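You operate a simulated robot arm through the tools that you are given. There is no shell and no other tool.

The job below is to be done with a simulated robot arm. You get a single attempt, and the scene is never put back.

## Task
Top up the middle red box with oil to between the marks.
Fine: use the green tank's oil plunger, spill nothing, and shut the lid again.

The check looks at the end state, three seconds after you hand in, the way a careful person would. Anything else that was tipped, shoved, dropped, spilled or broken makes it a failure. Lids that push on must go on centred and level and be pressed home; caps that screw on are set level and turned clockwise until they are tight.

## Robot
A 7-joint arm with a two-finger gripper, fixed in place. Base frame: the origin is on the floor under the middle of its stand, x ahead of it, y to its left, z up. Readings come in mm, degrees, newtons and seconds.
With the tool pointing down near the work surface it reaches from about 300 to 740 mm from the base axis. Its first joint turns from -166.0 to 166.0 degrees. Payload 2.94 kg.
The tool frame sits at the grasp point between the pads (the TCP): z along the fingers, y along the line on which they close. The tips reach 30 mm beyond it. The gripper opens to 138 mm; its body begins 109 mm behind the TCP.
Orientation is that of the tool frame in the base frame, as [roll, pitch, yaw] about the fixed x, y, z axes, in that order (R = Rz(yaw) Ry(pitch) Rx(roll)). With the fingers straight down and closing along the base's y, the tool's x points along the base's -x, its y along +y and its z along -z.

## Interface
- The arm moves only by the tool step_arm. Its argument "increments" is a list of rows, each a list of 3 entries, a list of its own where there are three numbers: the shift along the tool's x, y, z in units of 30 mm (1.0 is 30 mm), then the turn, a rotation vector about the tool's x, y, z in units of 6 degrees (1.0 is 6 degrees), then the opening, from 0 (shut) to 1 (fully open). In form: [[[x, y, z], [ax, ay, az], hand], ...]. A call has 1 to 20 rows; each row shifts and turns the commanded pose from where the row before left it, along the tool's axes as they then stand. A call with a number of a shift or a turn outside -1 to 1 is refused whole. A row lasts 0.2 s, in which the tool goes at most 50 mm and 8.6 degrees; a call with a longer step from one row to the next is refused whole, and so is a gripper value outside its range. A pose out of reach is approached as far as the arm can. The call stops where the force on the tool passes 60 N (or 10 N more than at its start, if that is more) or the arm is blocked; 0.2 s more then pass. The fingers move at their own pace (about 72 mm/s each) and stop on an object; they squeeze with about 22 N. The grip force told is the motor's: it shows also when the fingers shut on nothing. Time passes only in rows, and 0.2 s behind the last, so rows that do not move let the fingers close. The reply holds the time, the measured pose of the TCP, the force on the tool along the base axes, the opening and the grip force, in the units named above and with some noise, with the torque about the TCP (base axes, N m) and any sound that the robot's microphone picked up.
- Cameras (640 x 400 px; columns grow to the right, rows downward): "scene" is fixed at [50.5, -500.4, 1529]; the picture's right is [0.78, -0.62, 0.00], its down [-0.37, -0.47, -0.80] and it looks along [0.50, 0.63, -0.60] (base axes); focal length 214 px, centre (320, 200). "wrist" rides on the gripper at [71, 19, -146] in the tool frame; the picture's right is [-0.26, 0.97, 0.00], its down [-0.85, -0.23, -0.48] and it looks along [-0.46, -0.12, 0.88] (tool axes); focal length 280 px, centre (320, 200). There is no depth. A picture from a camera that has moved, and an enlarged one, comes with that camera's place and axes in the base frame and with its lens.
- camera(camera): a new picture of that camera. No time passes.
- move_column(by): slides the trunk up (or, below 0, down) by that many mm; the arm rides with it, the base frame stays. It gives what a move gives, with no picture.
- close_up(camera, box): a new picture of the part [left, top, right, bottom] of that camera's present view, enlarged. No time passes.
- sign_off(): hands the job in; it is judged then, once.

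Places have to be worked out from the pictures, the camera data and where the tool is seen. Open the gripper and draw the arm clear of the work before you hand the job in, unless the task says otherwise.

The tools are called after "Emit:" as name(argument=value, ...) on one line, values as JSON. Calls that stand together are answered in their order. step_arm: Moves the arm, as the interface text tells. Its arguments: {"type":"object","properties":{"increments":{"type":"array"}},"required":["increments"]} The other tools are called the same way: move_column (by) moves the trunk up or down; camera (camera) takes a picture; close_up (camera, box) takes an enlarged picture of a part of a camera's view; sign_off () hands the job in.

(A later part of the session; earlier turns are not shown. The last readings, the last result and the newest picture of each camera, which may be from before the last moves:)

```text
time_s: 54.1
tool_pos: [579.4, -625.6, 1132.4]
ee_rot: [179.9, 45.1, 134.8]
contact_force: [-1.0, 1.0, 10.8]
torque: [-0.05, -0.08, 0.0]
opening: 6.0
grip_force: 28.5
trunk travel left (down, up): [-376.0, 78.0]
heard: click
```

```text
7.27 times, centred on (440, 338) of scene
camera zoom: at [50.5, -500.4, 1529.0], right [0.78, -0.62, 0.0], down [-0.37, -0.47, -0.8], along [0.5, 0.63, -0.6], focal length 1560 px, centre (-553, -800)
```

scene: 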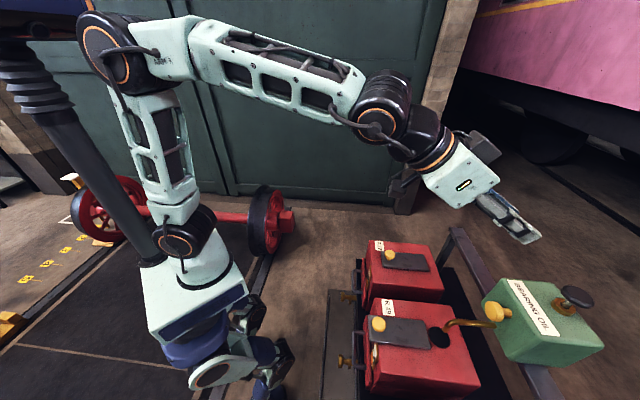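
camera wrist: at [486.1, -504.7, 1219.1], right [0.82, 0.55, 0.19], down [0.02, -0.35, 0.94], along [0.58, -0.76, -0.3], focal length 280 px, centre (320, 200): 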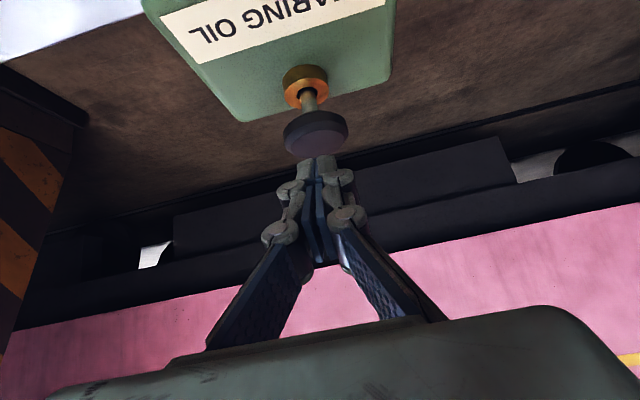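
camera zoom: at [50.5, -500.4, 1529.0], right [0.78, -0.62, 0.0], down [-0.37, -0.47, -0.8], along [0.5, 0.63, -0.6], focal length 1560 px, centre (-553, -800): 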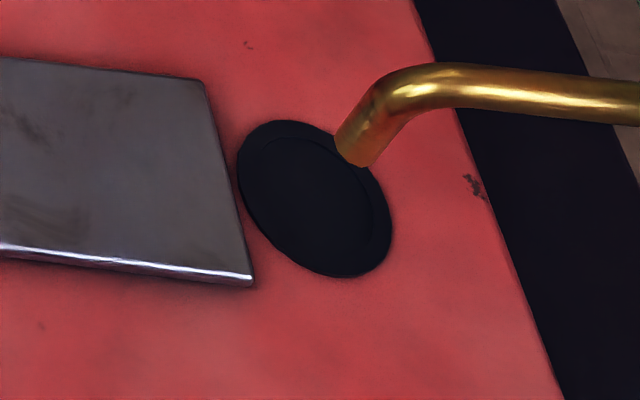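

Second stroke done (click). The level edge has reached the lower bar's image in this oblique view. Two more strokes the same way, one per call.

Emit:
step_arm(increments=[[[-0.13, 0, -0.13], [0, 0, 0], 0], [[-0.13, 0, -0.13], [0, 0, 0], 0], [[-0.13, 0, -0.13], [0, 0, 0], 0], [[-0.13, 0, -0.13], [0, 0, 0], 0], [[0, 0, 0], [0, 0, 0], 0], [[0, 0, 0], [0, 0, 0], 0], [[0.06, 0, 0.06], [0, 0, 0], 0], [[0.06, 0, 0.06], [0, 0, 0], 0], [[0.06, 0, 0.06], [0, 0, 0], 0], [[0.06, 0, 0.06], [0, 0, 0], 0], [[0.06, 0, 0.06], [0, 0, 0], 0], [[0.06, 0, 0.06], [0, 0, 0], 0], [[0.06, 0, 0.06], [0, 0, 0], 0], [[0.06, 0, 0.06], [0, 0, 0], 0], [[0.06, 0, 0.06], [0, 0, 0], 0], [[0, 0, 0], [0, 0, 0], 0], [[0, 0, 0], [0, 0, 0], 0]])

Emit:
close_up(camera="scene", box=[369, 342, 381, 366])

Emit:
close_up(camera="scene", box=[400, 310, 480, 365])

Emit:
close_up(camera="scene", box=[540, 240, 630, 310])

```text
time_s: 57.7
tool_pos: [579.8, -626.5, 1130.6]
ee_rot: [-180.0, 45.1, 134.8]
contact_force: [-2.0, 2.5, 9.8]
torque: [0.01, 0.0, 0.02]
opening: 6.0
grip_force: 28.1
trunk travel left (down, up): [-376.0, 78.0]
heard: click
```

```text
16.00 times, centred on (375, 354) of scene
camera zoom: at [50.5, -500.4, 1529.0], right [0.78, -0.62, 0.0], down [-0.37, -0.47, -0.8], along [0.5, 0.63, -0.6], focal length 3432 px, centre (-560, -2264)
```

zoom: 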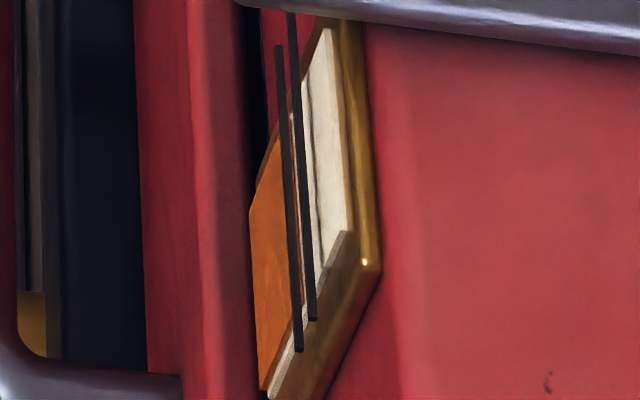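

```text
7.27 times, centred on (440, 338) of scene
camera zoom: at [50.5, -500.4, 1529.0], right [0.78, -0.62, 0.0], down [-0.37, -0.47, -0.8], along [0.5, 0.63, -0.6], focal length 1560 px, centre (-553, -800)
```

zoom: 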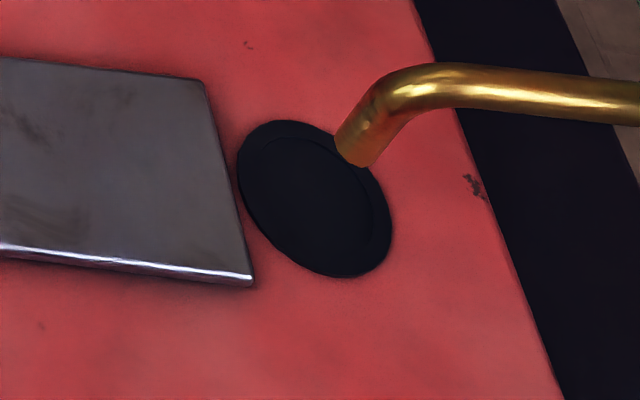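

```text
5.71 times, centred on (585, 275) of scene
camera zoom: at [50.5, -500.4, 1529.0], right [0.78, -0.62, 0.0], down [-0.37, -0.47, -0.8], along [0.5, 0.63, -0.6], focal length 1226 px, centre (-1194, -229)
```

zoom: 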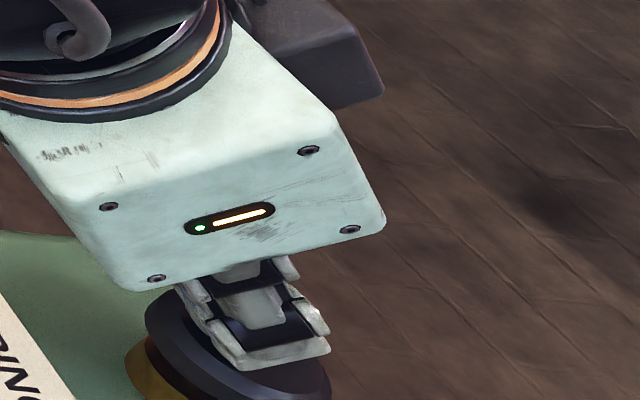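

Third stroke done; the oil edge is now visible just past the first bar in this oblique view (≈0.51 of the window). One more stroke, then I will look at the gauge from the front.

Emit:
step_arm(increments=[[[-0.13, 0, -0.13], [0, 0, 0], 0], [[-0.13, 0, -0.13], [0, 0, 0], 0], [[-0.13, 0, -0.13], [0, 0, 0], 0], [[-0.13, 0, -0.13], [0, 0, 0], 0], [[0, 0, 0], [0, 0, 0], 0], [[0, 0, 0], [0, 0, 0], 0], [[0.06, 0, 0.06], [0, 0, 0], 0], [[0.06, 0, 0.06], [0, 0, 0], 0], [[0.06, 0, 0.06], [0, 0, 0], 0], [[0.06, 0, 0.06], [0, 0, 0], 0], [[0.06, 0, 0.06], [0, 0, 0], 0], [[0.06, 0, 0.06], [0, 0, 0], 0], [[0.06, 0, 0.06], [0, 0, 0], 0], [[0.06, 0, 0.06], [0, 0, 0], 0], [[0.06, 0, 0.06], [0, 0, 0], 0], [[0, 0, 0], [0, 0, 0], 0], [[0, 0, 0], [0, 0, 0], 0]])

Emit:
close_up(camera="scene", box=[369, 342, 381, 366])

Emit:
close_up(camera="scene", box=[400, 310, 480, 365])

Emit:
close_up(camera="wrist", box=[250, 80, 390, 270])

```text
time_s: 61.3
tool_pos: [580.1, -626.5, 1130.2]
ee_rot: [180.0, 45.1, 134.8]
contact_force: [0.2, 3.0, 10.4]
torque: [-0.02, -0.06, 0.06]
opening: 5.8
grip_force: 28.6
trunk travel left (down, up): [-376.0, 78.0]
heard: click
```

```text
16.00 times, centred on (375, 354) of scene
camera zoom: at [50.5, -500.4, 1529.0], right [0.78, -0.62, 0.0], down [-0.37, -0.47, -0.8], along [0.5, 0.63, -0.6], focal length 3432 px, centre (-560, -2264)
```

zoom: 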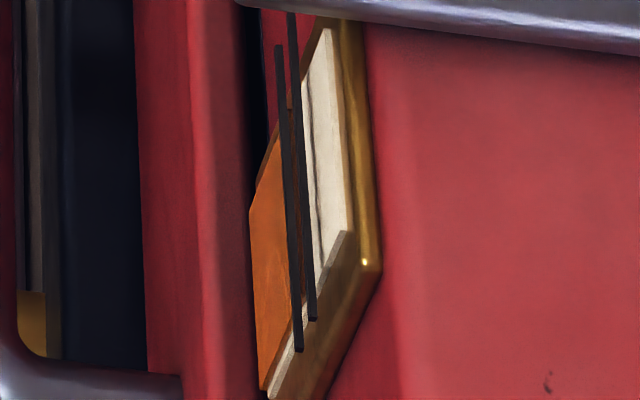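

```text
7.27 times, centred on (440, 338) of scene
camera zoom: at [50.5, -500.4, 1529.0], right [0.78, -0.62, 0.0], down [-0.37, -0.47, -0.8], along [0.5, 0.63, -0.6], focal length 1560 px, centre (-553, -800)
```

zoom: 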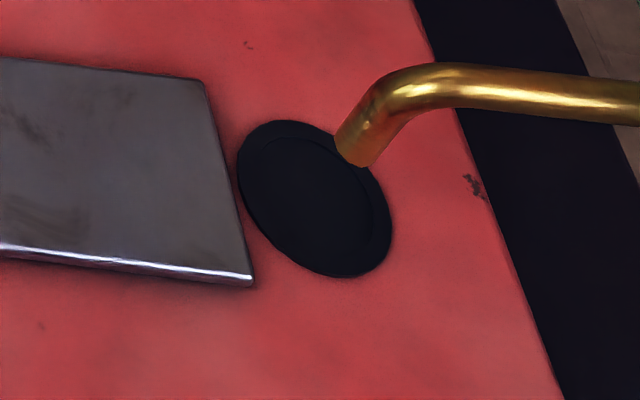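

```text
2.11 times, centred on (320, 175) of wrist
camera zoom: at [485.8, -504.2, 1183.1], right [0.81, 0.55, 0.19], down [0.02, -0.35, 0.94], along [0.58, -0.76, -0.3], focal length 590 px, centre (320, 253)
```

zoom: 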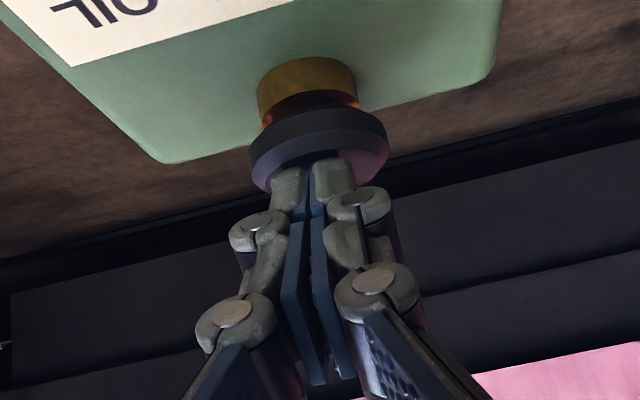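

Fourth stroke done; the oil edge is now about behind the second bar in this oblique view (the bars stand off the glass, so parallax shifts them). I zoom in further to measure.

Emit:
close_up(camera="scene", box=[371, 343, 379, 351])

Emit:
close_up(camera="scene", box=[371, 354, 379, 362])

```text
16.00 times, centred on (375, 347) of scene
camera zoom: at [50.5, -500.4, 1529.0], right [0.78, -0.62, 0.0], down [-0.37, -0.47, -0.8], along [0.5, 0.63, -0.6], focal length 3432 px, centre (-560, -2152)
```

zoom: 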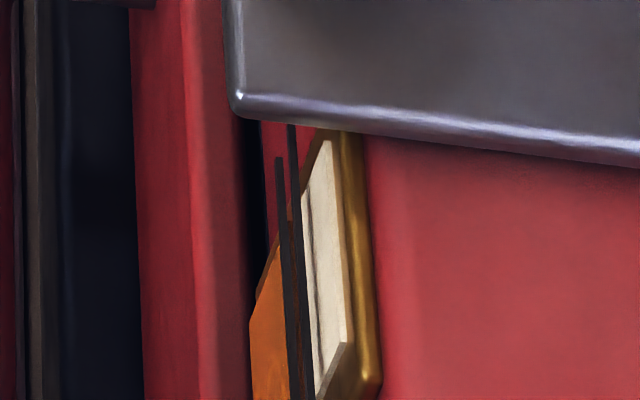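

```text
16.00 times, centred on (375, 358) of scene
camera zoom: at [50.5, -500.4, 1529.0], right [0.78, -0.62, 0.0], down [-0.37, -0.47, -0.8], along [0.5, 0.63, -0.6], focal length 3432 px, centre (-560, -2328)
```

zoom: 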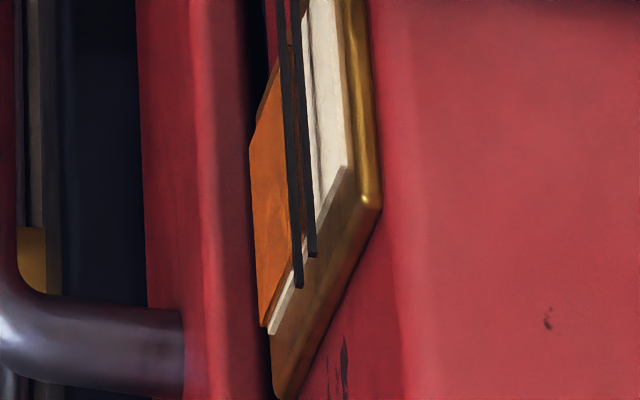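

16× is the limit there, so I will check the gauge from the front. First I lift off the plunger and retreat inward at safe height.

Emit:
step_arm(increments=[[[-0.25, 0, -0.25], [0, 0, 0], 0], [[-0.25, 0, -0.25], [0, 0, 0], 0], [[-0.25, 0, -0.25], [0, 0, 0], 0], [[-0.25, 0, -0.25], [0, 0, 0], 0], [[-0.25, 0, -0.25], [0, 0, 0], 0], [[0.7, 0, -0.8], [0, 0, 0], 0], [[0.8, 0, -0.8], [0, 0, 0], 0], [[0.8, 0, -0.8], [0, 0, 0], 0.3], [[0.8, 0, -0.8], [0, 0, 0], 0.5], [[0.8, 0, -0.8], [0, 0, 0], 0.7], [[0.8, 0, -0.8], [0, 0, 0], 0.8], [[0.8, 0, -0.8], [0, 0, 0], 0.8], [[0.8, 0, -0.8], [0, 0, 0], 0.8], [[0.8, 0, -0.8], [0, 0, 0], 0.8], [[0.8, 0, -0.8], [0, 0, 0], 0.8], [[0.8, 0, -0.8], [0, 0, 0], 0.8], [[0, 0, 0], [0, 0, 0], 0.8]])

Emit:
close_up(camera="scene", box=[340, 260, 640, 400])

```text
time_s: 64.9
tool_pos: [319.8, -359.8, 1181.7]
ee_rot: [179.9, 45.0, 134.9]
contact_force: [-1.1, 0.1, 0.9]
torque: [-0.02, -0.02, -0.03]
opening: 110.6
grip_force: 0.2
trunk travel left (down, up): [-376.0, 78.0]
```

```text
2.13 times, centred on (490, 330) of scene
camera zoom: at [50.5, -500.4, 1529.0], right [0.78, -0.62, 0.0], down [-0.37, -0.47, -0.8], along [0.5, 0.63, -0.6], focal length 458 px, centre (-43, -77)
```

zoom: 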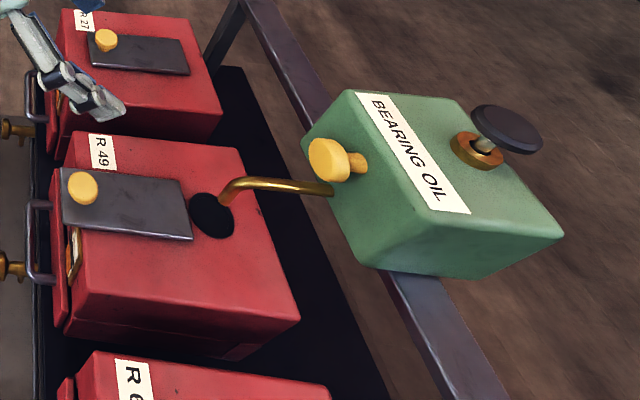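

All clean, plunger back up. I reduce the tilt to 30°, shift to face the gauge (v≈-75) and draw back to u≈400.

Emit:
step_arm(increments=[[[0, 0, 0], [0, 1, 0], 0.9], [[0, 0, 0], [0, 1, 0], 0.9], [[0, 0, 0], [0, 0.5, 0], 0.9], [[0.77, -0.52, -0.445], [0, 0, 0], 0.9], [[0.77, -0.52, -0.445], [0, 0, 0], 0.9], [[0.77, -0.52, -0.445], [0, 0, 0], 0.9], [[0, 0, 0], [0, 0, 0], 0.9]])

Emit:
move_column(by=-230)

Emit:
camera(camera="wrist")

Emit:
camera(camera="scene")

```text
time_s: 66.7
tool_pos: [235.8, -334.0, 1149.3]
ee_rot: [-179.3, 24.5, 136.5]
contact_force: [0.2, 0.5, -0.5]
torque: [-0.05, 0.04, -0.05]
opening: 124.0
grip_force: 0.0
trunk travel left (down, up): [-376.0, 78.0]
stopped in row 7: the arm was blocked; the commanded pose is now the measured one
```

```text
time_s: 69.1
tool_pos: [235.7, -335.0, 919.8]
ee_rot: [-179.5, 24.6, 136.5]
contact_force: [0.7, 0.0, -0.7]
torque: [0.03, 0.03, 0.0]
opening: 124.2
grip_force: 0.1
trunk travel left (down, up): [-146.0, 308.0]
```

```text
taken
camera wrist: at [159.1, -233.4, 1023.2], right [0.84, 0.53, 0.1], down [0.26, -0.56, 0.79], along [0.47, -0.64, -0.61], focal length 280 px, centre (320, 200)
```

wrist: 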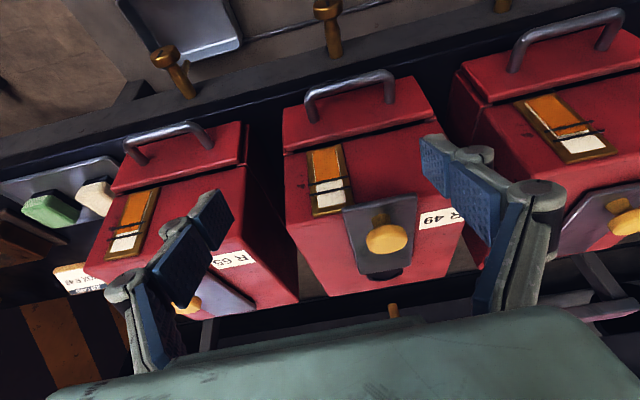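

```text
taken
```

scene: 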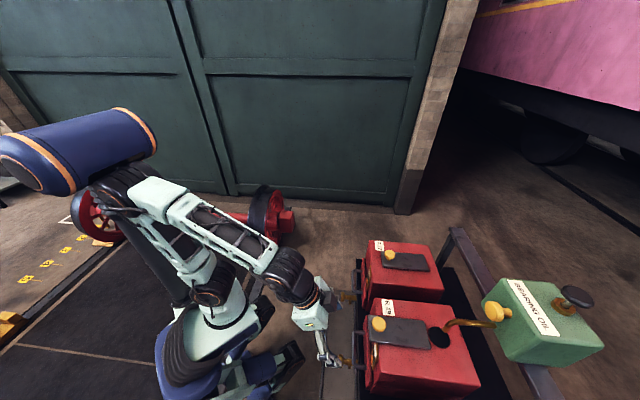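

Now I have a good frontal view of the gauges. I zoom in on R 49's gauge.

Emit:
close_up(camera="wrist", box=[300, 140, 360, 220])

Emit:
close_up(camera="wrist", box=[90, 170, 180, 270])

Emit:
close_up(camera="wrist", box=[510, 80, 630, 170])

```text
5.00 times, centred on (330, 180) of wrist
camera zoom: at [159.1, -233.4, 1023.2], right [0.84, 0.53, 0.1], down [0.26, -0.56, 0.79], along [0.47, -0.64, -0.61], focal length 1402 px, centre (270, 300)
```

zoom: 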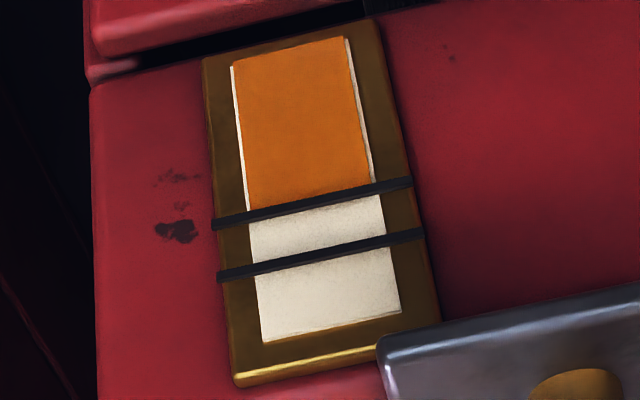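

```text
4.00 times, centred on (135, 220) of wrist
camera zoom: at [159.1, -233.4, 1023.2], right [0.84, 0.53, 0.1], down [0.26, -0.56, 0.79], along [0.47, -0.64, -0.61], focal length 1122 px, centre (1060, 120)
```

zoom: 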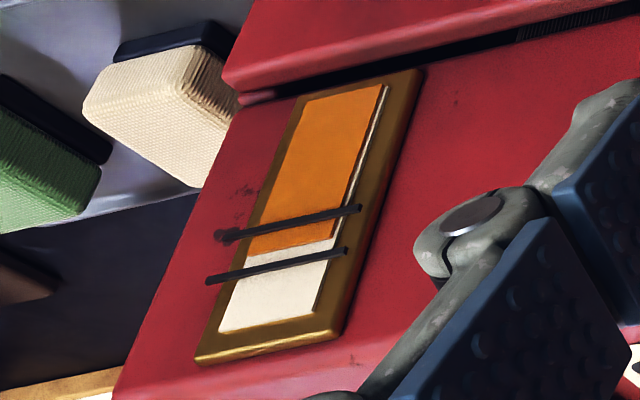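

```text
4.44 times, centred on (570, 125) of wrist
camera zoom: at [159.1, -233.4, 1023.2], right [0.84, 0.53, 0.1], down [0.26, -0.56, 0.79], along [0.47, -0.64, -0.61], focal length 1246 px, centre (-791, 533)
```

zoom: 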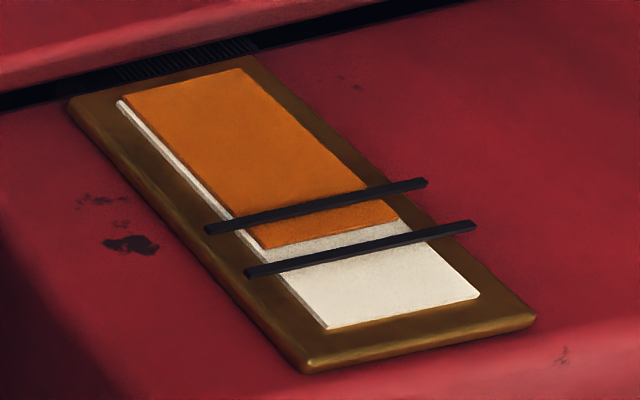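

R 49's level is just at the lower mark (its neighbours sit between the marks). By geometry: level ≈0.556 of the window, marks ≈0.60 and 0.78, about 0.049 per stroke – so three more strokes give ≈0.70, mid-range. I go back: raise the trunk, move out above the box, and restore the 45° tilt.

Emit:
move_column(by=230)

Emit:
step_arm(increments=[[[-0.9, 0.144, 0.25], [0, 0, 0], 0.5], [[-0.9, 0.144, 0.25], [0, 0, 0], 0.3], [[-0.9, 0.144, 0.25], [0, 0, 0], 0], [[-0.9, 0.144, 0.25], [0, 0, 0], 0], [[-0.9, 0.144, 0.25], [0, 0, 0], 0], [[-0.9, 0.144, 0.25], [0, 0, 0], 0], [[-0.9, 0.144, 0.25], [0, 0, 0], 0], [[-0.9, 0.144, 0.25], [0, 0, 0], 0], [[-0.9, 0.144, 0.25], [0, 0, 0], 0], [[0, 0, 0], [0.01, -0.85, 0.06], 0], [[0, 0, 0], [0.01, -0.85, 0.06], 0], [[0, 0, 0], [0.01, -0.85, 0.06], 0], [[0, 0, 0], [0, -0.85, 0.06], 0], [[0, 0, 0], [0, 0, 0], 0]])

```text
time_s: 71.6
tool_pos: [234.6, -334.1, 1149.2]
ee_rot: [-179.4, 24.6, 136.4]
contact_force: [-0.1, -0.1, 0.1]
torque: [-0.01, 0.01, 0.0]
opening: 124.2
grip_force: 0.0
trunk travel left (down, up): [-376.0, 78.0]
```

```text
time_s: 74.6
tool_pos: [440.5, -477.8, 1192.5]
ee_rot: [179.8, 45.5, 134.7]
contact_force: [-0.3, 0.4, 0.9]
torque: [0.01, -0.02, 0.01]
opening: 0.1
grip_force: 22.1
trunk travel left (down, up): [-376.0, 78.0]
```

Now out to just above the plunger disc again (TCP target u 853.5, v -33, z 1165).

Emit:
step_arm(increments=[[[-0.685, -0.037, 0.915], [0, 0.08, 0], 0], [[-0.685, -0.037, 0.915], [0, 0, 0], 0], [[-0.685, -0.037, 0.915], [0, 0, 0], 0], [[-0.685, -0.037, 0.915], [0, 0, 0], 0], [[-0.685, -0.037, 0.915], [0, 0, 0], 0], [[-0.685, -0.037, 0.915], [0, 0, 0], 0], [[0, 0, 0], [0, 0, 0], 0]])

Emit:
close_up(camera="scene", box=[530, 240, 640, 330])

Emit:
camera(camera="wrist")

```text
time_s: 76.2
tool_pos: [583.0, -632.3, 1163.0]
ee_rot: [179.6, 44.8, 134.7]
contact_force: [0.6, 0.4, 0.5]
torque: [0.0, -0.02, -0.01]
opening: 0.0
grip_force: 22.0
trunk travel left (down, up): [-376.0, 78.0]
```

```text
4.44 times, centred on (585, 285) of scene
camera zoom: at [50.5, -500.4, 1529.0], right [0.78, -0.62, 0.0], down [-0.37, -0.47, -0.8], along [0.5, 0.63, -0.6], focal length 953 px, centre (-858, -178)
```

zoom: 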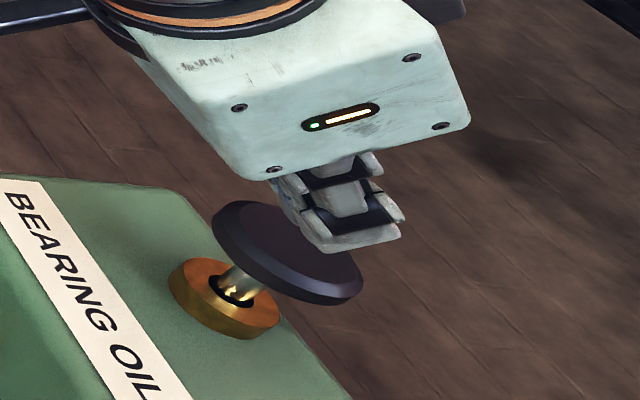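

```text
taken
camera wrist: at [488.4, -509.0, 1217.3], right [0.81, 0.55, 0.19], down [0.02, -0.35, 0.94], along [0.58, -0.76, -0.3], focal length 280 px, centre (320, 200)
```

wrist: 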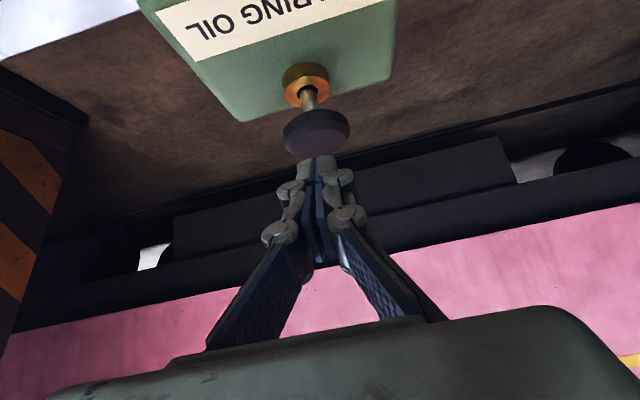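

I'm 5 mm too far out compared with before; I correct this, come down to just above the disc, and check the pose before stroking.

Emit:
step_arm(increments=[[[0.125, 0.04, -0.125], [0.067, 0, 0], 0], [[0.065, 0, 0.065], [0, 0, 0], 0], [[0.065, 0, 0.065], [0, 0, 0], 0], [[0.065, 0, 0.065], [0, 0, 0], 0], [[0.065, 0, 0.065], [0, 0, 0], 0], [[0, 0, 0], [0, 0, 0], 0]])

Emit:
close_up(camera="scene", box=[540, 240, 630, 310])

Emit:
close_up(camera="scene", box=[400, 310, 480, 365])

```text
time_s: 77.6
tool_pos: [578.6, -623.4, 1151.5]
ee_rot: [-179.7, 44.8, 134.7]
contact_force: [0.8, 0.6, 0.9]
torque: [-0.04, 0.03, -0.02]
opening: 0.0
grip_force: 22.4
trunk travel left (down, up): [-376.0, 78.0]
```

```text
5.71 times, centred on (585, 275) of scene
camera zoom: at [50.5, -500.4, 1529.0], right [0.78, -0.62, 0.0], down [-0.37, -0.47, -0.8], along [0.5, 0.63, -0.6], focal length 1226 px, centre (-1194, -229)
```

zoom: 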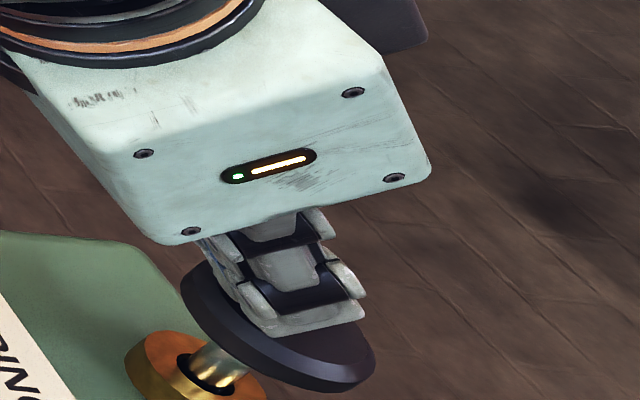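

```text
7.27 times, centred on (440, 338) of scene
camera zoom: at [50.5, -500.4, 1529.0], right [0.78, -0.62, 0.0], down [-0.37, -0.47, -0.8], along [0.5, 0.63, -0.6], focal length 1560 px, centre (-553, -800)
```

zoom: 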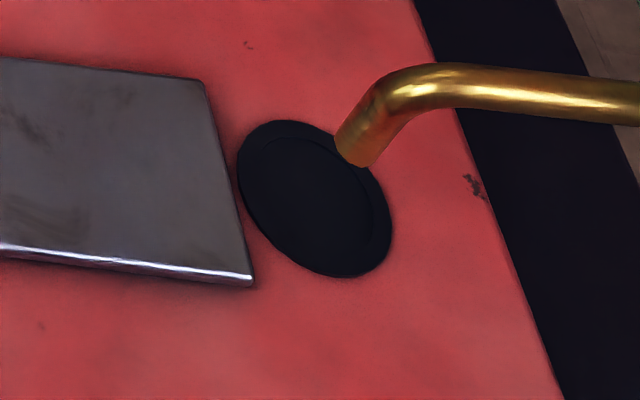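

Pose is as before, the spout is still over the hole. Fifth stroke: down 23 mm with a short hold.

Emit:
step_arm(increments=[[[0.06, 0, 0.06], [0, 0, 0], 0], [[0.06, 0, 0.06], [0, 0, 0], 0], [[0.06, 0, 0.06], [0, 0, 0], 0], [[0.06, 0, 0.06], [0, 0, 0], 0], [[0.06, 0, 0.06], [0, 0, 0], 0], [[0.06, 0, 0.06], [0, 0, 0], 0], [[0.06, 0, 0.06], [0, 0, 0], 0], [[0.06, 0, 0.06], [0, 0, 0], 0], [[0.06, 0, 0.06], [0, 0, 0], 0], [[0, 0, 0], [0, 0, 0], 0], [[0, 0, 0], [0, 0, 0], 0]])

Emit:
close_up(camera="scene", box=[369, 342, 381, 366])

Emit:
close_up(camera="scene", box=[400, 310, 480, 365])

```text
time_s: 80.0
tool_pos: [577.9, -623.4, 1129.2]
ee_rot: [-179.8, 44.9, 134.7]
contact_force: [3.3, -4.3, 10.7]
torque: [-0.17, -0.16, 0.03]
opening: 5.9
grip_force: 28.2
trunk travel left (down, up): [-376.0, 78.0]
heard: click
```

```text
16.00 times, centred on (375, 354) of scene
camera zoom: at [50.5, -500.4, 1529.0], right [0.78, -0.62, 0.0], down [-0.37, -0.47, -0.8], along [0.5, 0.63, -0.6], focal length 3432 px, centre (-560, -2264)
```

zoom: 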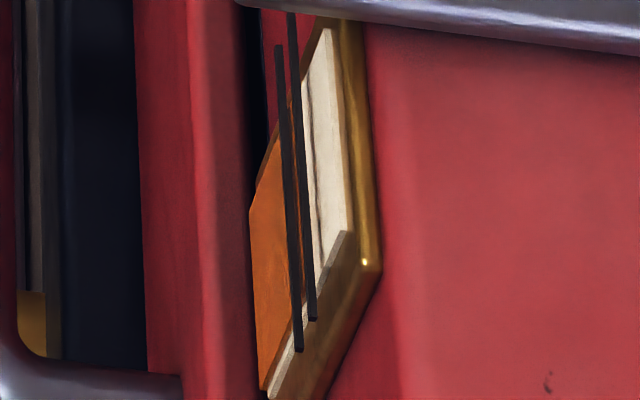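

```text
7.27 times, centred on (440, 338) of scene
camera zoom: at [50.5, -500.4, 1529.0], right [0.78, -0.62, 0.0], down [-0.37, -0.47, -0.8], along [0.5, 0.63, -0.6], focal length 1560 px, centre (-553, -800)
```

zoom: 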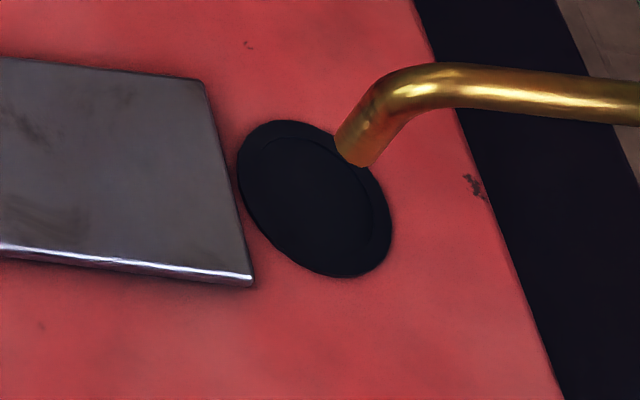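

Click again; the edge is still hidden behind the second bar, as expected (≈0.605). Sixth stroke.

Emit:
step_arm(increments=[[[-0.13, 0, -0.13], [0, 0, 0], 0], [[-0.13, 0, -0.13], [0, 0, 0], 0], [[-0.13, 0, -0.13], [0, 0, 0], 0], [[-0.13, 0, -0.13], [0, 0, 0], 0], [[0, 0, 0], [0, 0, 0], 0], [[0, 0, 0], [0, 0, 0], 0], [[0.06, 0, 0.06], [0, 0, 0], 0], [[0.06, 0, 0.06], [0, 0, 0], 0], [[0.06, 0, 0.06], [0, 0, 0], 0], [[0.06, 0, 0.06], [0, 0, 0], 0], [[0.06, 0, 0.06], [0, 0, 0], 0], [[0.06, 0, 0.06], [0, 0, 0], 0], [[0.06, 0, 0.06], [0, 0, 0], 0], [[0.06, 0, 0.06], [0, 0, 0], 0], [[0.06, 0, 0.06], [0, 0, 0], 0], [[0, 0, 0], [0, 0, 0], 0], [[0, 0, 0], [0, 0, 0], 0]])

Emit:
close_up(camera="scene", box=[369, 342, 381, 366])

Emit:
close_up(camera="scene", box=[400, 310, 480, 365])

```text
time_s: 83.6
tool_pos: [576.8, -620.3, 1129.8]
ee_rot: [-179.7, 45.0, 134.7]
contact_force: [2.5, -2.4, 12.6]
torque: [-0.17, -0.12, -0.04]
opening: 6.2
grip_force: 28.3
trunk travel left (down, up): [-376.0, 78.0]
heard: click
```

```text
16.00 times, centred on (375, 354) of scene
camera zoom: at [50.5, -500.4, 1529.0], right [0.78, -0.62, 0.0], down [-0.37, -0.47, -0.8], along [0.5, 0.63, -0.6], focal length 3432 px, centre (-560, -2264)
```

zoom: 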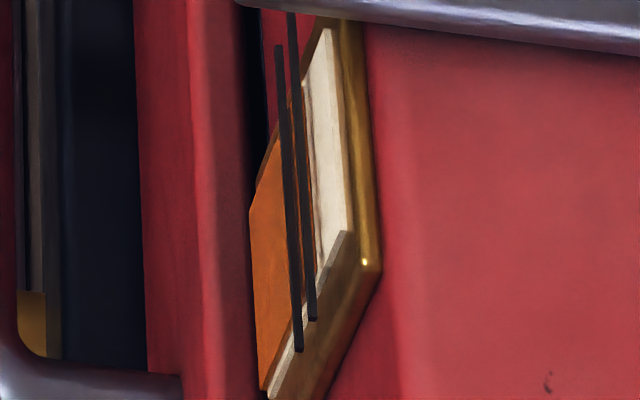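

```text
7.27 times, centred on (440, 338) of scene
camera zoom: at [50.5, -500.4, 1529.0], right [0.78, -0.62, 0.0], down [-0.37, -0.47, -0.8], along [0.5, 0.63, -0.6], focal length 1560 px, centre (-553, -800)
```

zoom: 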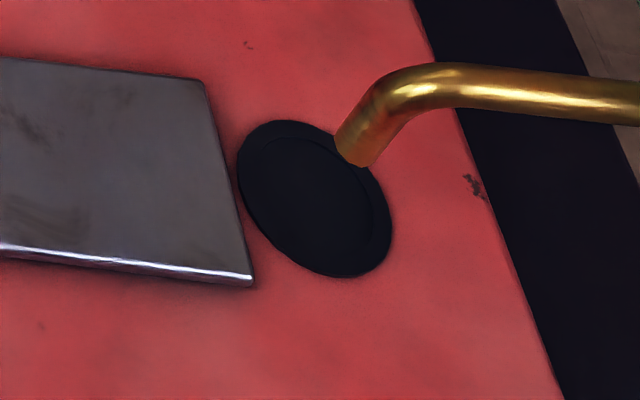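

An orange sliver now shows past the second bar, matching the prediction (≈0.66; marks ≈0.60/0.78). I lift off, shift 5 mm back outward to stay centred on the disc, and then add about half a stroke to sit mid-range.

Emit:
step_arm(increments=[[[-0.13, 0, -0.13], [0, 0, 0], 0], [[-0.13, 0, -0.13], [0, 0, 0], 0], [[-0.13, 0, -0.13], [0, 0, 0], 0], [[-0.13, 0, -0.13], [0, 0, 0], 0], [[-0.12, 0, 0.12], [-0.04, 0, 0], 0], [[0, 0, 0], [0, 0, 0], 0]])

Emit:
close_up(camera="scene", box=[369, 342, 381, 366])

Emit:
close_up(camera="scene", box=[540, 240, 630, 310])

```text
time_s: 85.0
tool_pos: [580.5, -624.6, 1149.8]
ee_rot: [179.9, 44.7, 134.7]
contact_force: [-2.0, 1.3, 3.9]
torque: [0.02, -0.01, 0.0]
opening: 6.2
grip_force: 28.1
trunk travel left (down, up): [-376.0, 78.0]
```

```text
16.00 times, centred on (375, 354) of scene
camera zoom: at [50.5, -500.4, 1529.0], right [0.78, -0.62, 0.0], down [-0.37, -0.47, -0.8], along [0.5, 0.63, -0.6], focal length 3432 px, centre (-560, -2264)
```

zoom: 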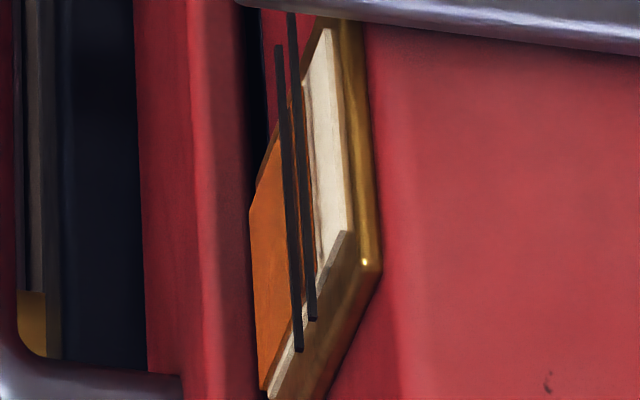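

```text
5.71 times, centred on (585, 275) of scene
camera zoom: at [50.5, -500.4, 1529.0], right [0.78, -0.62, 0.0], down [-0.37, -0.47, -0.8], along [0.5, 0.63, -0.6], focal length 1226 px, centre (-1194, -229)
```

zoom: 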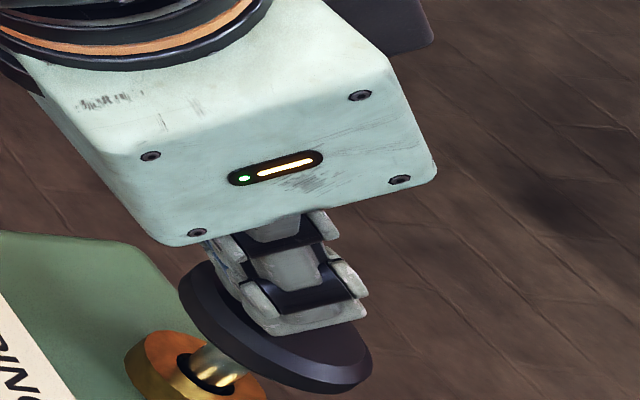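

The disc is near its top position (light contact). Now a half stroke: 10 mm down, short hold, then lift well clear.

Emit:
step_arm(increments=[[[0.06, 0, 0.06], [0, 0, 0], 0], [[0.06, 0, 0.06], [0, 0, 0], 0], [[0.06, 0, 0.06], [0, 0, 0], 0], [[0.06, 0, 0.06], [0, 0, 0], 0], [[0, 0, 0], [0, 0, 0], 0], [[0, 0, 0], [0, 0, 0], 0], [[0, 0, 0], [0, 0, 0], 0]])

Emit:
close_up(camera="scene", box=[369, 342, 381, 366])

Emit:
close_up(camera="scene", box=[400, 310, 480, 365])

```text
time_s: 86.6
tool_pos: [581.7, -625.7, 1142.3]
ee_rot: [179.9, 45.0, 134.7]
contact_force: [0.8, -0.2, 6.9]
torque: [-0.05, -0.05, -0.04]
opening: 6.0
grip_force: 27.9
trunk travel left (down, up): [-376.0, 78.0]
```

```text
16.00 times, centred on (375, 354) of scene
camera zoom: at [50.5, -500.4, 1529.0], right [0.78, -0.62, 0.0], down [-0.37, -0.47, -0.8], along [0.5, 0.63, -0.6], focal length 3432 px, centre (-560, -2264)
```

zoom: 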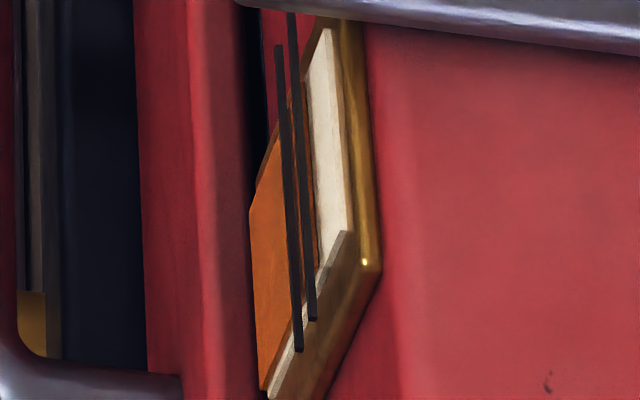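

```text
7.27 times, centred on (440, 338) of scene
camera zoom: at [50.5, -500.4, 1529.0], right [0.78, -0.62, 0.0], down [-0.37, -0.47, -0.8], along [0.5, 0.63, -0.6], focal length 1560 px, centre (-553, -800)
```

zoom: 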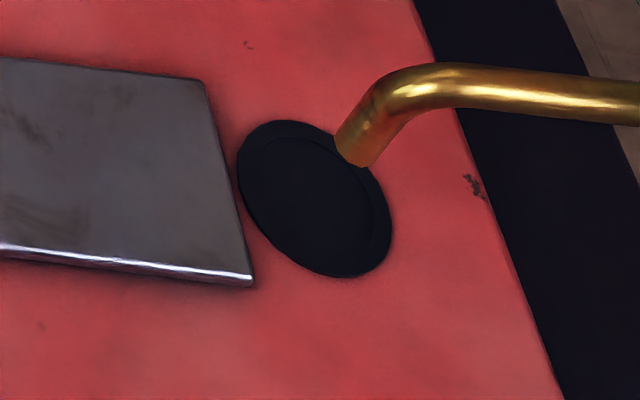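

The level is now clearly past the second bar in the oblique view; that should be around the middle. I stop pumping, lift off and retreat as before to verify from the front.

Emit:
step_arm(increments=[[[-0.25, 0, -0.25], [0, 0, 0], 0], [[-0.25, 0, -0.25], [0, 0, 0], 0], [[-0.25, 0, -0.25], [0, 0, 0], 0], [[-0.25, 0, -0.25], [0, 0, 0], 0], [[-0.25, 0, -0.25], [0, 0, 0], 0], [[0.7, 0, -0.8], [0, 0, 0], 0], [[0.8, 0, -0.8], [0, 0, 0], 0], [[0.8, 0, -0.8], [0, 0, 0], 0.3], [[0.8, 0, -0.8], [0, 0, 0], 0.5], [[0.8, 0, -0.8], [0, 0, 0], 0.7], [[0.8, 0, -0.8], [0, 0, 0], 0.8], [[0.8, 0, -0.8], [0, 0, 0], 0.8], [[0.8, 0, -0.8], [0, 0, 0], 0.8], [[0.8, 0, -0.8], [0, 0, 0], 0.8], [[0.8, 0, -0.8], [0, 0, 0], 0.8], [[0.8, 0, -0.8], [0, 0, 0], 0.8], [[0, 0, 0], [0, 0, 0], 0.8]])

Emit:
close_up(camera="scene", box=[340, 260, 640, 400])

```text
time_s: 90.2
tool_pos: [319.5, -366.0, 1195.3]
ee_rot: [179.9, 44.6, 134.9]
contact_force: [-0.4, -0.6, 0.4]
torque: [0.0, -0.02, 0.02]
opening: 110.4
grip_force: 0.0
trunk travel left (down, up): [-376.0, 78.0]
```

```text
2.13 times, centred on (490, 330) of scene
camera zoom: at [50.5, -500.4, 1529.0], right [0.78, -0.62, 0.0], down [-0.37, -0.47, -0.8], along [0.5, 0.63, -0.6], focal length 458 px, centre (-43, -77)
```

zoom: 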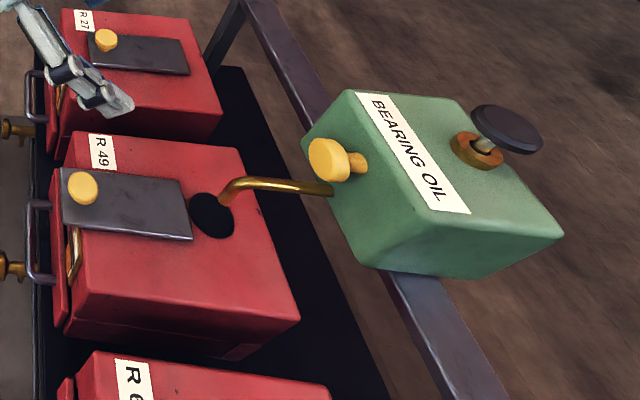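

Everything is clean. I lower the trunk 200 mm (tips stay ~50 mm above the lid knob), then tilt to 30° and draw back to see the gauge frontally.

Emit:
move_column(by=-180)

Emit:
step_arm(increments=[[[0.5, -0.5, -0.5], [0, 0, 0], 0.9], [[0.5, -0.5, -0.5], [0, 0, 0], 0.9], [[0.5, -0.5, -0.5], [0, 1, 0], 0.9], [[0, 0, 0], [0, 1, 0], 0.9], [[0, 0, 0], [0, 0.4, 0], 0.9], [[0, 0, 0], [0, 0, 0], 0.9]])

Emit:
camera(camera="wrist")

```text
time_s: 92.2
tool_pos: [319.7, -366.2, 1017.1]
ee_rot: [179.8, 44.8, 134.7]
contact_force: [-0.5, -0.9, 0.4]
torque: [-0.02, -0.02, -0.01]
opening: 110.3
grip_force: 0.1
trunk travel left (down, up): [-196.0, 258.0]
```

```text
time_s: 93.6
tool_pos: [243.8, -354.9, 1003.2]
ee_rot: [-179.7, 28.2, 135.0]
contact_force: [-0.3, 1.0, -0.2]
torque: [0.02, -0.02, -0.02]
opening: 124.3
grip_force: 0.1
trunk travel left (down, up): [-196.0, 258.0]
```

```text
taken
camera wrist: at [165.4, -248.0, 1097.8], right [0.85, 0.52, 0.12], down [0.21, -0.53, 0.82], along [0.49, -0.67, -0.56], focal length 280 px, centre (320, 200)
```

wrist: 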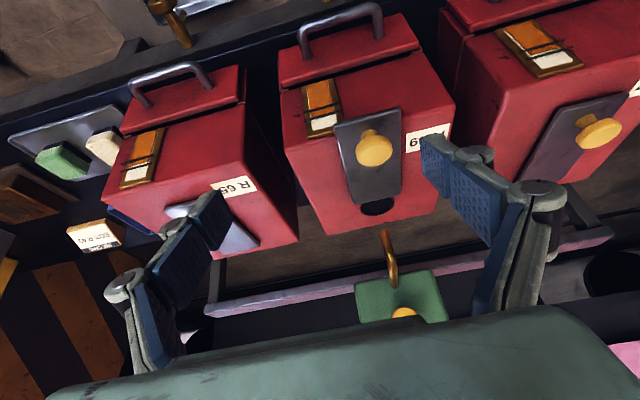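

I lower the trunk 150 mm more for a flatter view of the gauge (tips are in free space in front of the boxes).

Emit:
move_column(by=-150)

Emit:
camera(camera="wrist")

```text
time_s: 95.3
tool_pos: [243.6, -355.5, 851.6]
ee_rot: [-179.8, 28.3, 135.0]
contact_force: [-0.1, 0.2, 0.7]
torque: [-0.01, 0.04, 0.01]
opening: 124.0
grip_force: 0.1
trunk travel left (down, up): [-46.0, 408.0]
```

```text
taken
camera wrist: at [165.0, -248.1, 948.1], right [0.85, 0.52, 0.12], down [0.21, -0.53, 0.82], along [0.49, -0.67, -0.56], focal length 280 px, centre (320, 200)
```

wrist: 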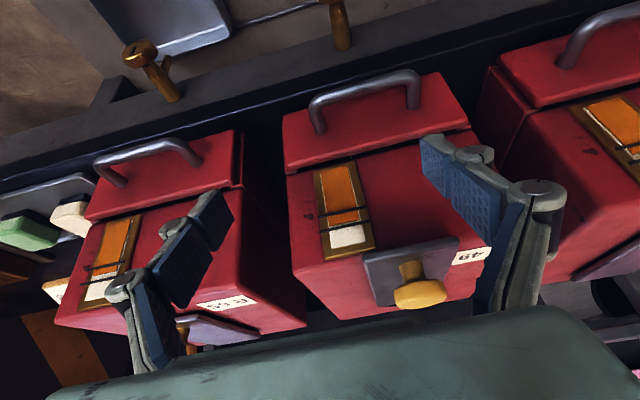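

Emit:
close_up(camera="wrist", box=[310, 150, 380, 265])

Emit:
close_up(camera="wrist", box=[70, 205, 150, 315])

```text
3.48 times, centred on (345, 208) of wrist
camera zoom: at [165.0, -248.1, 948.1], right [0.85, 0.52, 0.12], down [0.21, -0.53, 0.82], along [0.49, -0.67, -0.56], focal length 975 px, centre (233, 174)
```

zoom: 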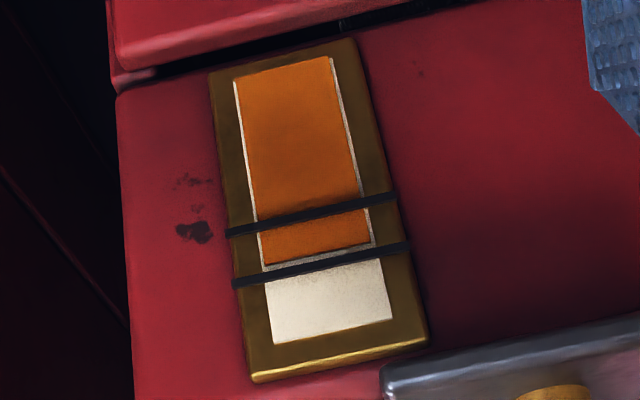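

```text
3.64 times, centred on (110, 260) of wrist
camera zoom: at [165.0, -248.1, 948.1], right [0.85, 0.52, 0.12], down [0.21, -0.53, 0.82], along [0.49, -0.67, -0.56], focal length 1020 px, centre (1084, -18)
```

zoom: 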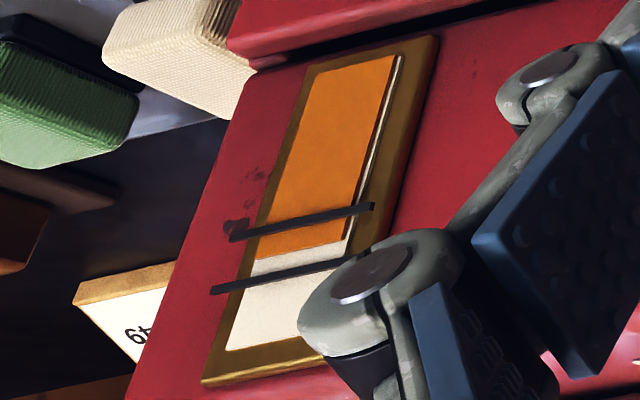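

R 49's oil is now clearly between the marks (about 65 % of the gap after parallax correction). Now to shut the lid: raise the trunk 130 mm and bring the tool vertical, over the lid knob.

Emit:
move_column(by=130)

Emit:
step_arm(increments=[[[0, 0, -0.8], [0, 0, 0], 0.7], [[0, 0, -0.8], [0, 0.9, 0], 0.6], [[0, 0, 0], [0, 1, 0], 0.6], [[0, 0, 0], [0, 1, 0], 0.6], [[0, 0, 0], [0, 1, 0], 0.6], [[0, 0, 0], [0, 0.8, 0], 0.6], [[0, 0, 0], [0, 0, 0], 0.6]])

```text
time_s: 96.9
tool_pos: [243.1, -355.1, 982.6]
ee_rot: [-179.8, 28.4, 134.9]
contact_force: [0.5, 0.1, 0.3]
torque: [-0.05, 0.01, 0.03]
opening: 124.1
grip_force: 0.1
trunk travel left (down, up): [-176.0, 278.0]
```

```text
time_s: 98.5
tool_pos: [225.9, -336.5, 1039.0]
ee_rot: [179.9, 2.2, 134.8]
contact_force: [1.2, 0.6, -0.1]
torque: [-0.02, 0.02, 0.01]
opening: 82.9
grip_force: 0.1
trunk travel left (down, up): [-176.0, 278.0]
```

Nearly vertical; I correct the remaining 2° and move above the lid knob (now at about u 514.5, v -30).

Emit:
step_arm(increments=[[[0, 0, 0], [0, 0.37, 0], 0.6], [[-0.97, 0.4, 0.5], [0, 0, 0], 0.6], [[-0.97, 0.4, 0.5], [0, 0, 0], 0.6], [[-0.97, 0.4, 0.5], [0, 0, 0], 0.6], [[-0.97, 0.4, 0.5], [0, 0, 0], 0.6], [[0, 0, 0.7], [0, 0, 0], 0.6], [[0, 0, 0], [0, 0, 0], 0.6]])

Emit:
camera(camera="wrist")

```text
time_s: 100.1
tool_pos: [338.1, -385.8, 959.0]
ee_rot: [179.8, -0.1, 134.9]
contact_force: [1.3, 0.0, -0.3]
torque: [-0.04, 0.01, 0.0]
opening: 82.6
grip_force: 0.0
trunk travel left (down, up): [-176.0, 278.0]
```

```text
taken
camera wrist: at [302.1, -322.3, 1104.1], right [0.87, 0.49, 0.0], down [0.43, -0.77, 0.48], along [0.24, -0.41, -0.88], focal length 280 px, centre (320, 200)
```

wrist: 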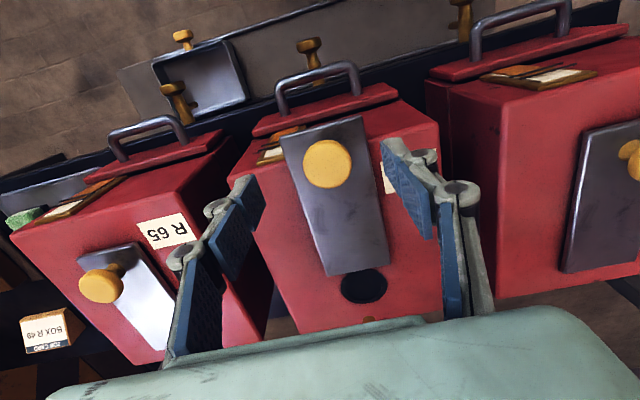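

The knob is about 5 mm further out and 4 mm to +v of the TCP. I correct and descend to the grasp height of 911.5.

Emit:
step_arm(increments=[[[-0.18, 0.13, 0.4], [0, 0, 0], 0.6], [[0, 0, 0.4], [0, 0, 0], 0.6], [[0, 0, 0.4], [0, 0, 0], 0.6], [[0, 0, 0.38], [0, 0, 0], 0.6], [[0, 0, 0], [0, 0, 0], 0.6]])

Emit:
close_up(camera="wrist", box=[220, 80, 440, 250])

```text
time_s: 101.3
tool_pos: [346.8, -387.6, 909.0]
ee_rot: [-180.0, 0.0, 134.9]
contact_force: [0.0, 0.8, 0.9]
torque: [0.04, -0.05, 0.02]
opening: 82.6
grip_force: 0.1
trunk travel left (down, up): [-176.0, 278.0]
```

```text
2.35 times, centred on (330, 165) of wrist
camera zoom: at [311.0, -323.7, 1055.7], right [0.87, 0.49, 0.0], down [0.43, -0.77, 0.48], along [0.24, -0.41, -0.88], focal length 660 px, centre (296, 282)
```

zoom: 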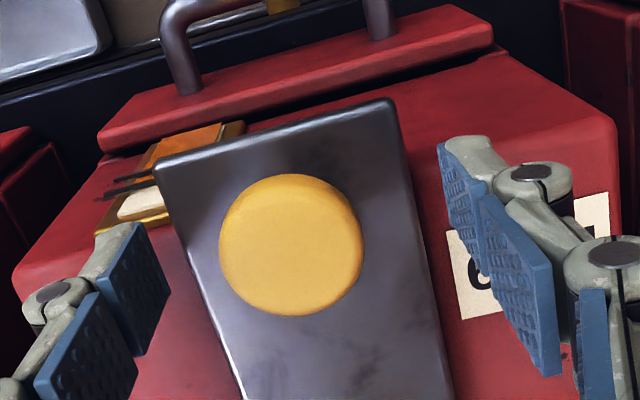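

Good position; a small adjustment (3 mm out, 2 mm sideways, 1.5 mm up), then I close on the knob.

Emit:
step_arm(increments=[[[-0.1, -0.06, -0.06], [0, 0, 0], 0.5], [[0, 0, 0], [0, 0, 0], 0.35], [[0, 0, 0], [0, 0, 0], 0.15], [[0, 0, 0], [0, 0, 0], 0.15], [[0, 0, 0], [0, 0, 0], 0.15]])

Emit:
close_up(camera="wrist", box=[220, 80, 440, 250])

```text
time_s: 102.5
tool_pos: [347.9, -390.4, 912.7]
ee_rot: [179.9, 0.0, 134.8]
contact_force: [2.3, 2.2, -1.3]
torque: [0.06, -0.04, 0.01]
opening: 36.3
grip_force: 45.4
trunk travel left (down, up): [-176.0, 278.0]
```

```text
2.35 times, centred on (330, 165) of wrist
camera zoom: at [312.3, -327.3, 1057.7], right [0.87, 0.49, 0.0], down [0.43, -0.77, 0.47], along [0.24, -0.41, -0.88], focal length 660 px, centre (296, 282)
```

zoom: 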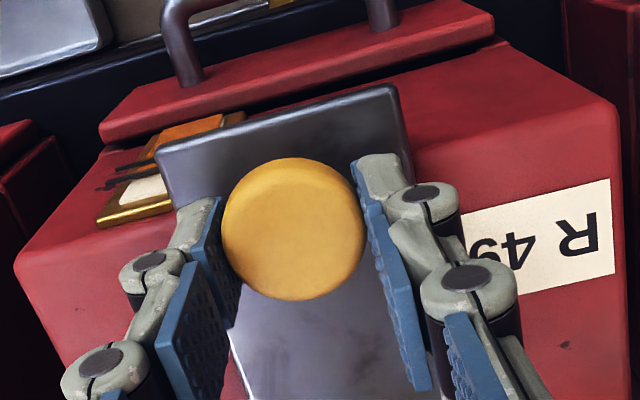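

Gripped. I push the lid back outward, 48 mm first.

Emit:
step_arm(increments=[[[-0.2, 0, 0], [0, 0, 0], 0.15], [[-0.2, 0, 0], [0, 0, 0], 0.15], [[-0.2, 0, 0], [0, 0, 0], 0.15], [[-0.2, 0, 0], [0, 0, 0], 0.15], [[-0.2, 0, 0], [0, 0, 0], 0.15], [[-0.2, 0, 0], [0, 0, 0], 0.15], [[-0.2, 0, 0], [0, 0, 0], 0.15], [[-0.2, 0, 0], [0, 0, 0], 0.15]])

Emit:
close_up(camera="scene", box=[350, 290, 490, 390])

```text
time_s: 104.3
tool_pos: [381.9, -424.4, 911.2]
ee_rot: [179.9, -0.1, 134.8]
contact_force: [1.8, 2.9, -7.2]
torque: [0.32, 0.3, -0.05]
opening: 36.3
grip_force: 45.4
trunk travel left (down, up): [-176.0, 278.0]
```

```text
4.00 times, centred on (420, 340) of scene
camera zoom: at [50.5, -500.4, 1529.0], right [0.78, -0.62, 0.0], down [-0.37, -0.47, -0.8], along [0.5, 0.63, -0.6], focal length 858 px, centre (-80, -360)
```

zoom: 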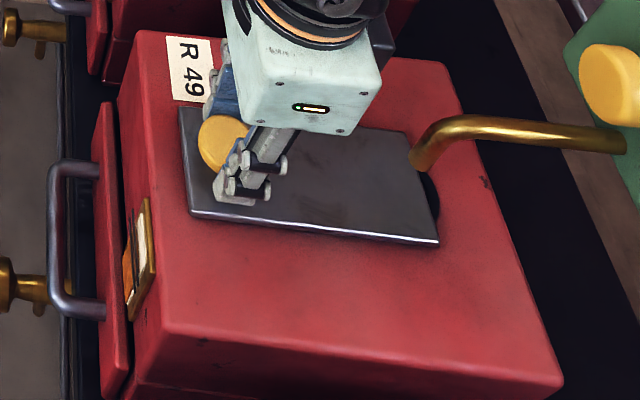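

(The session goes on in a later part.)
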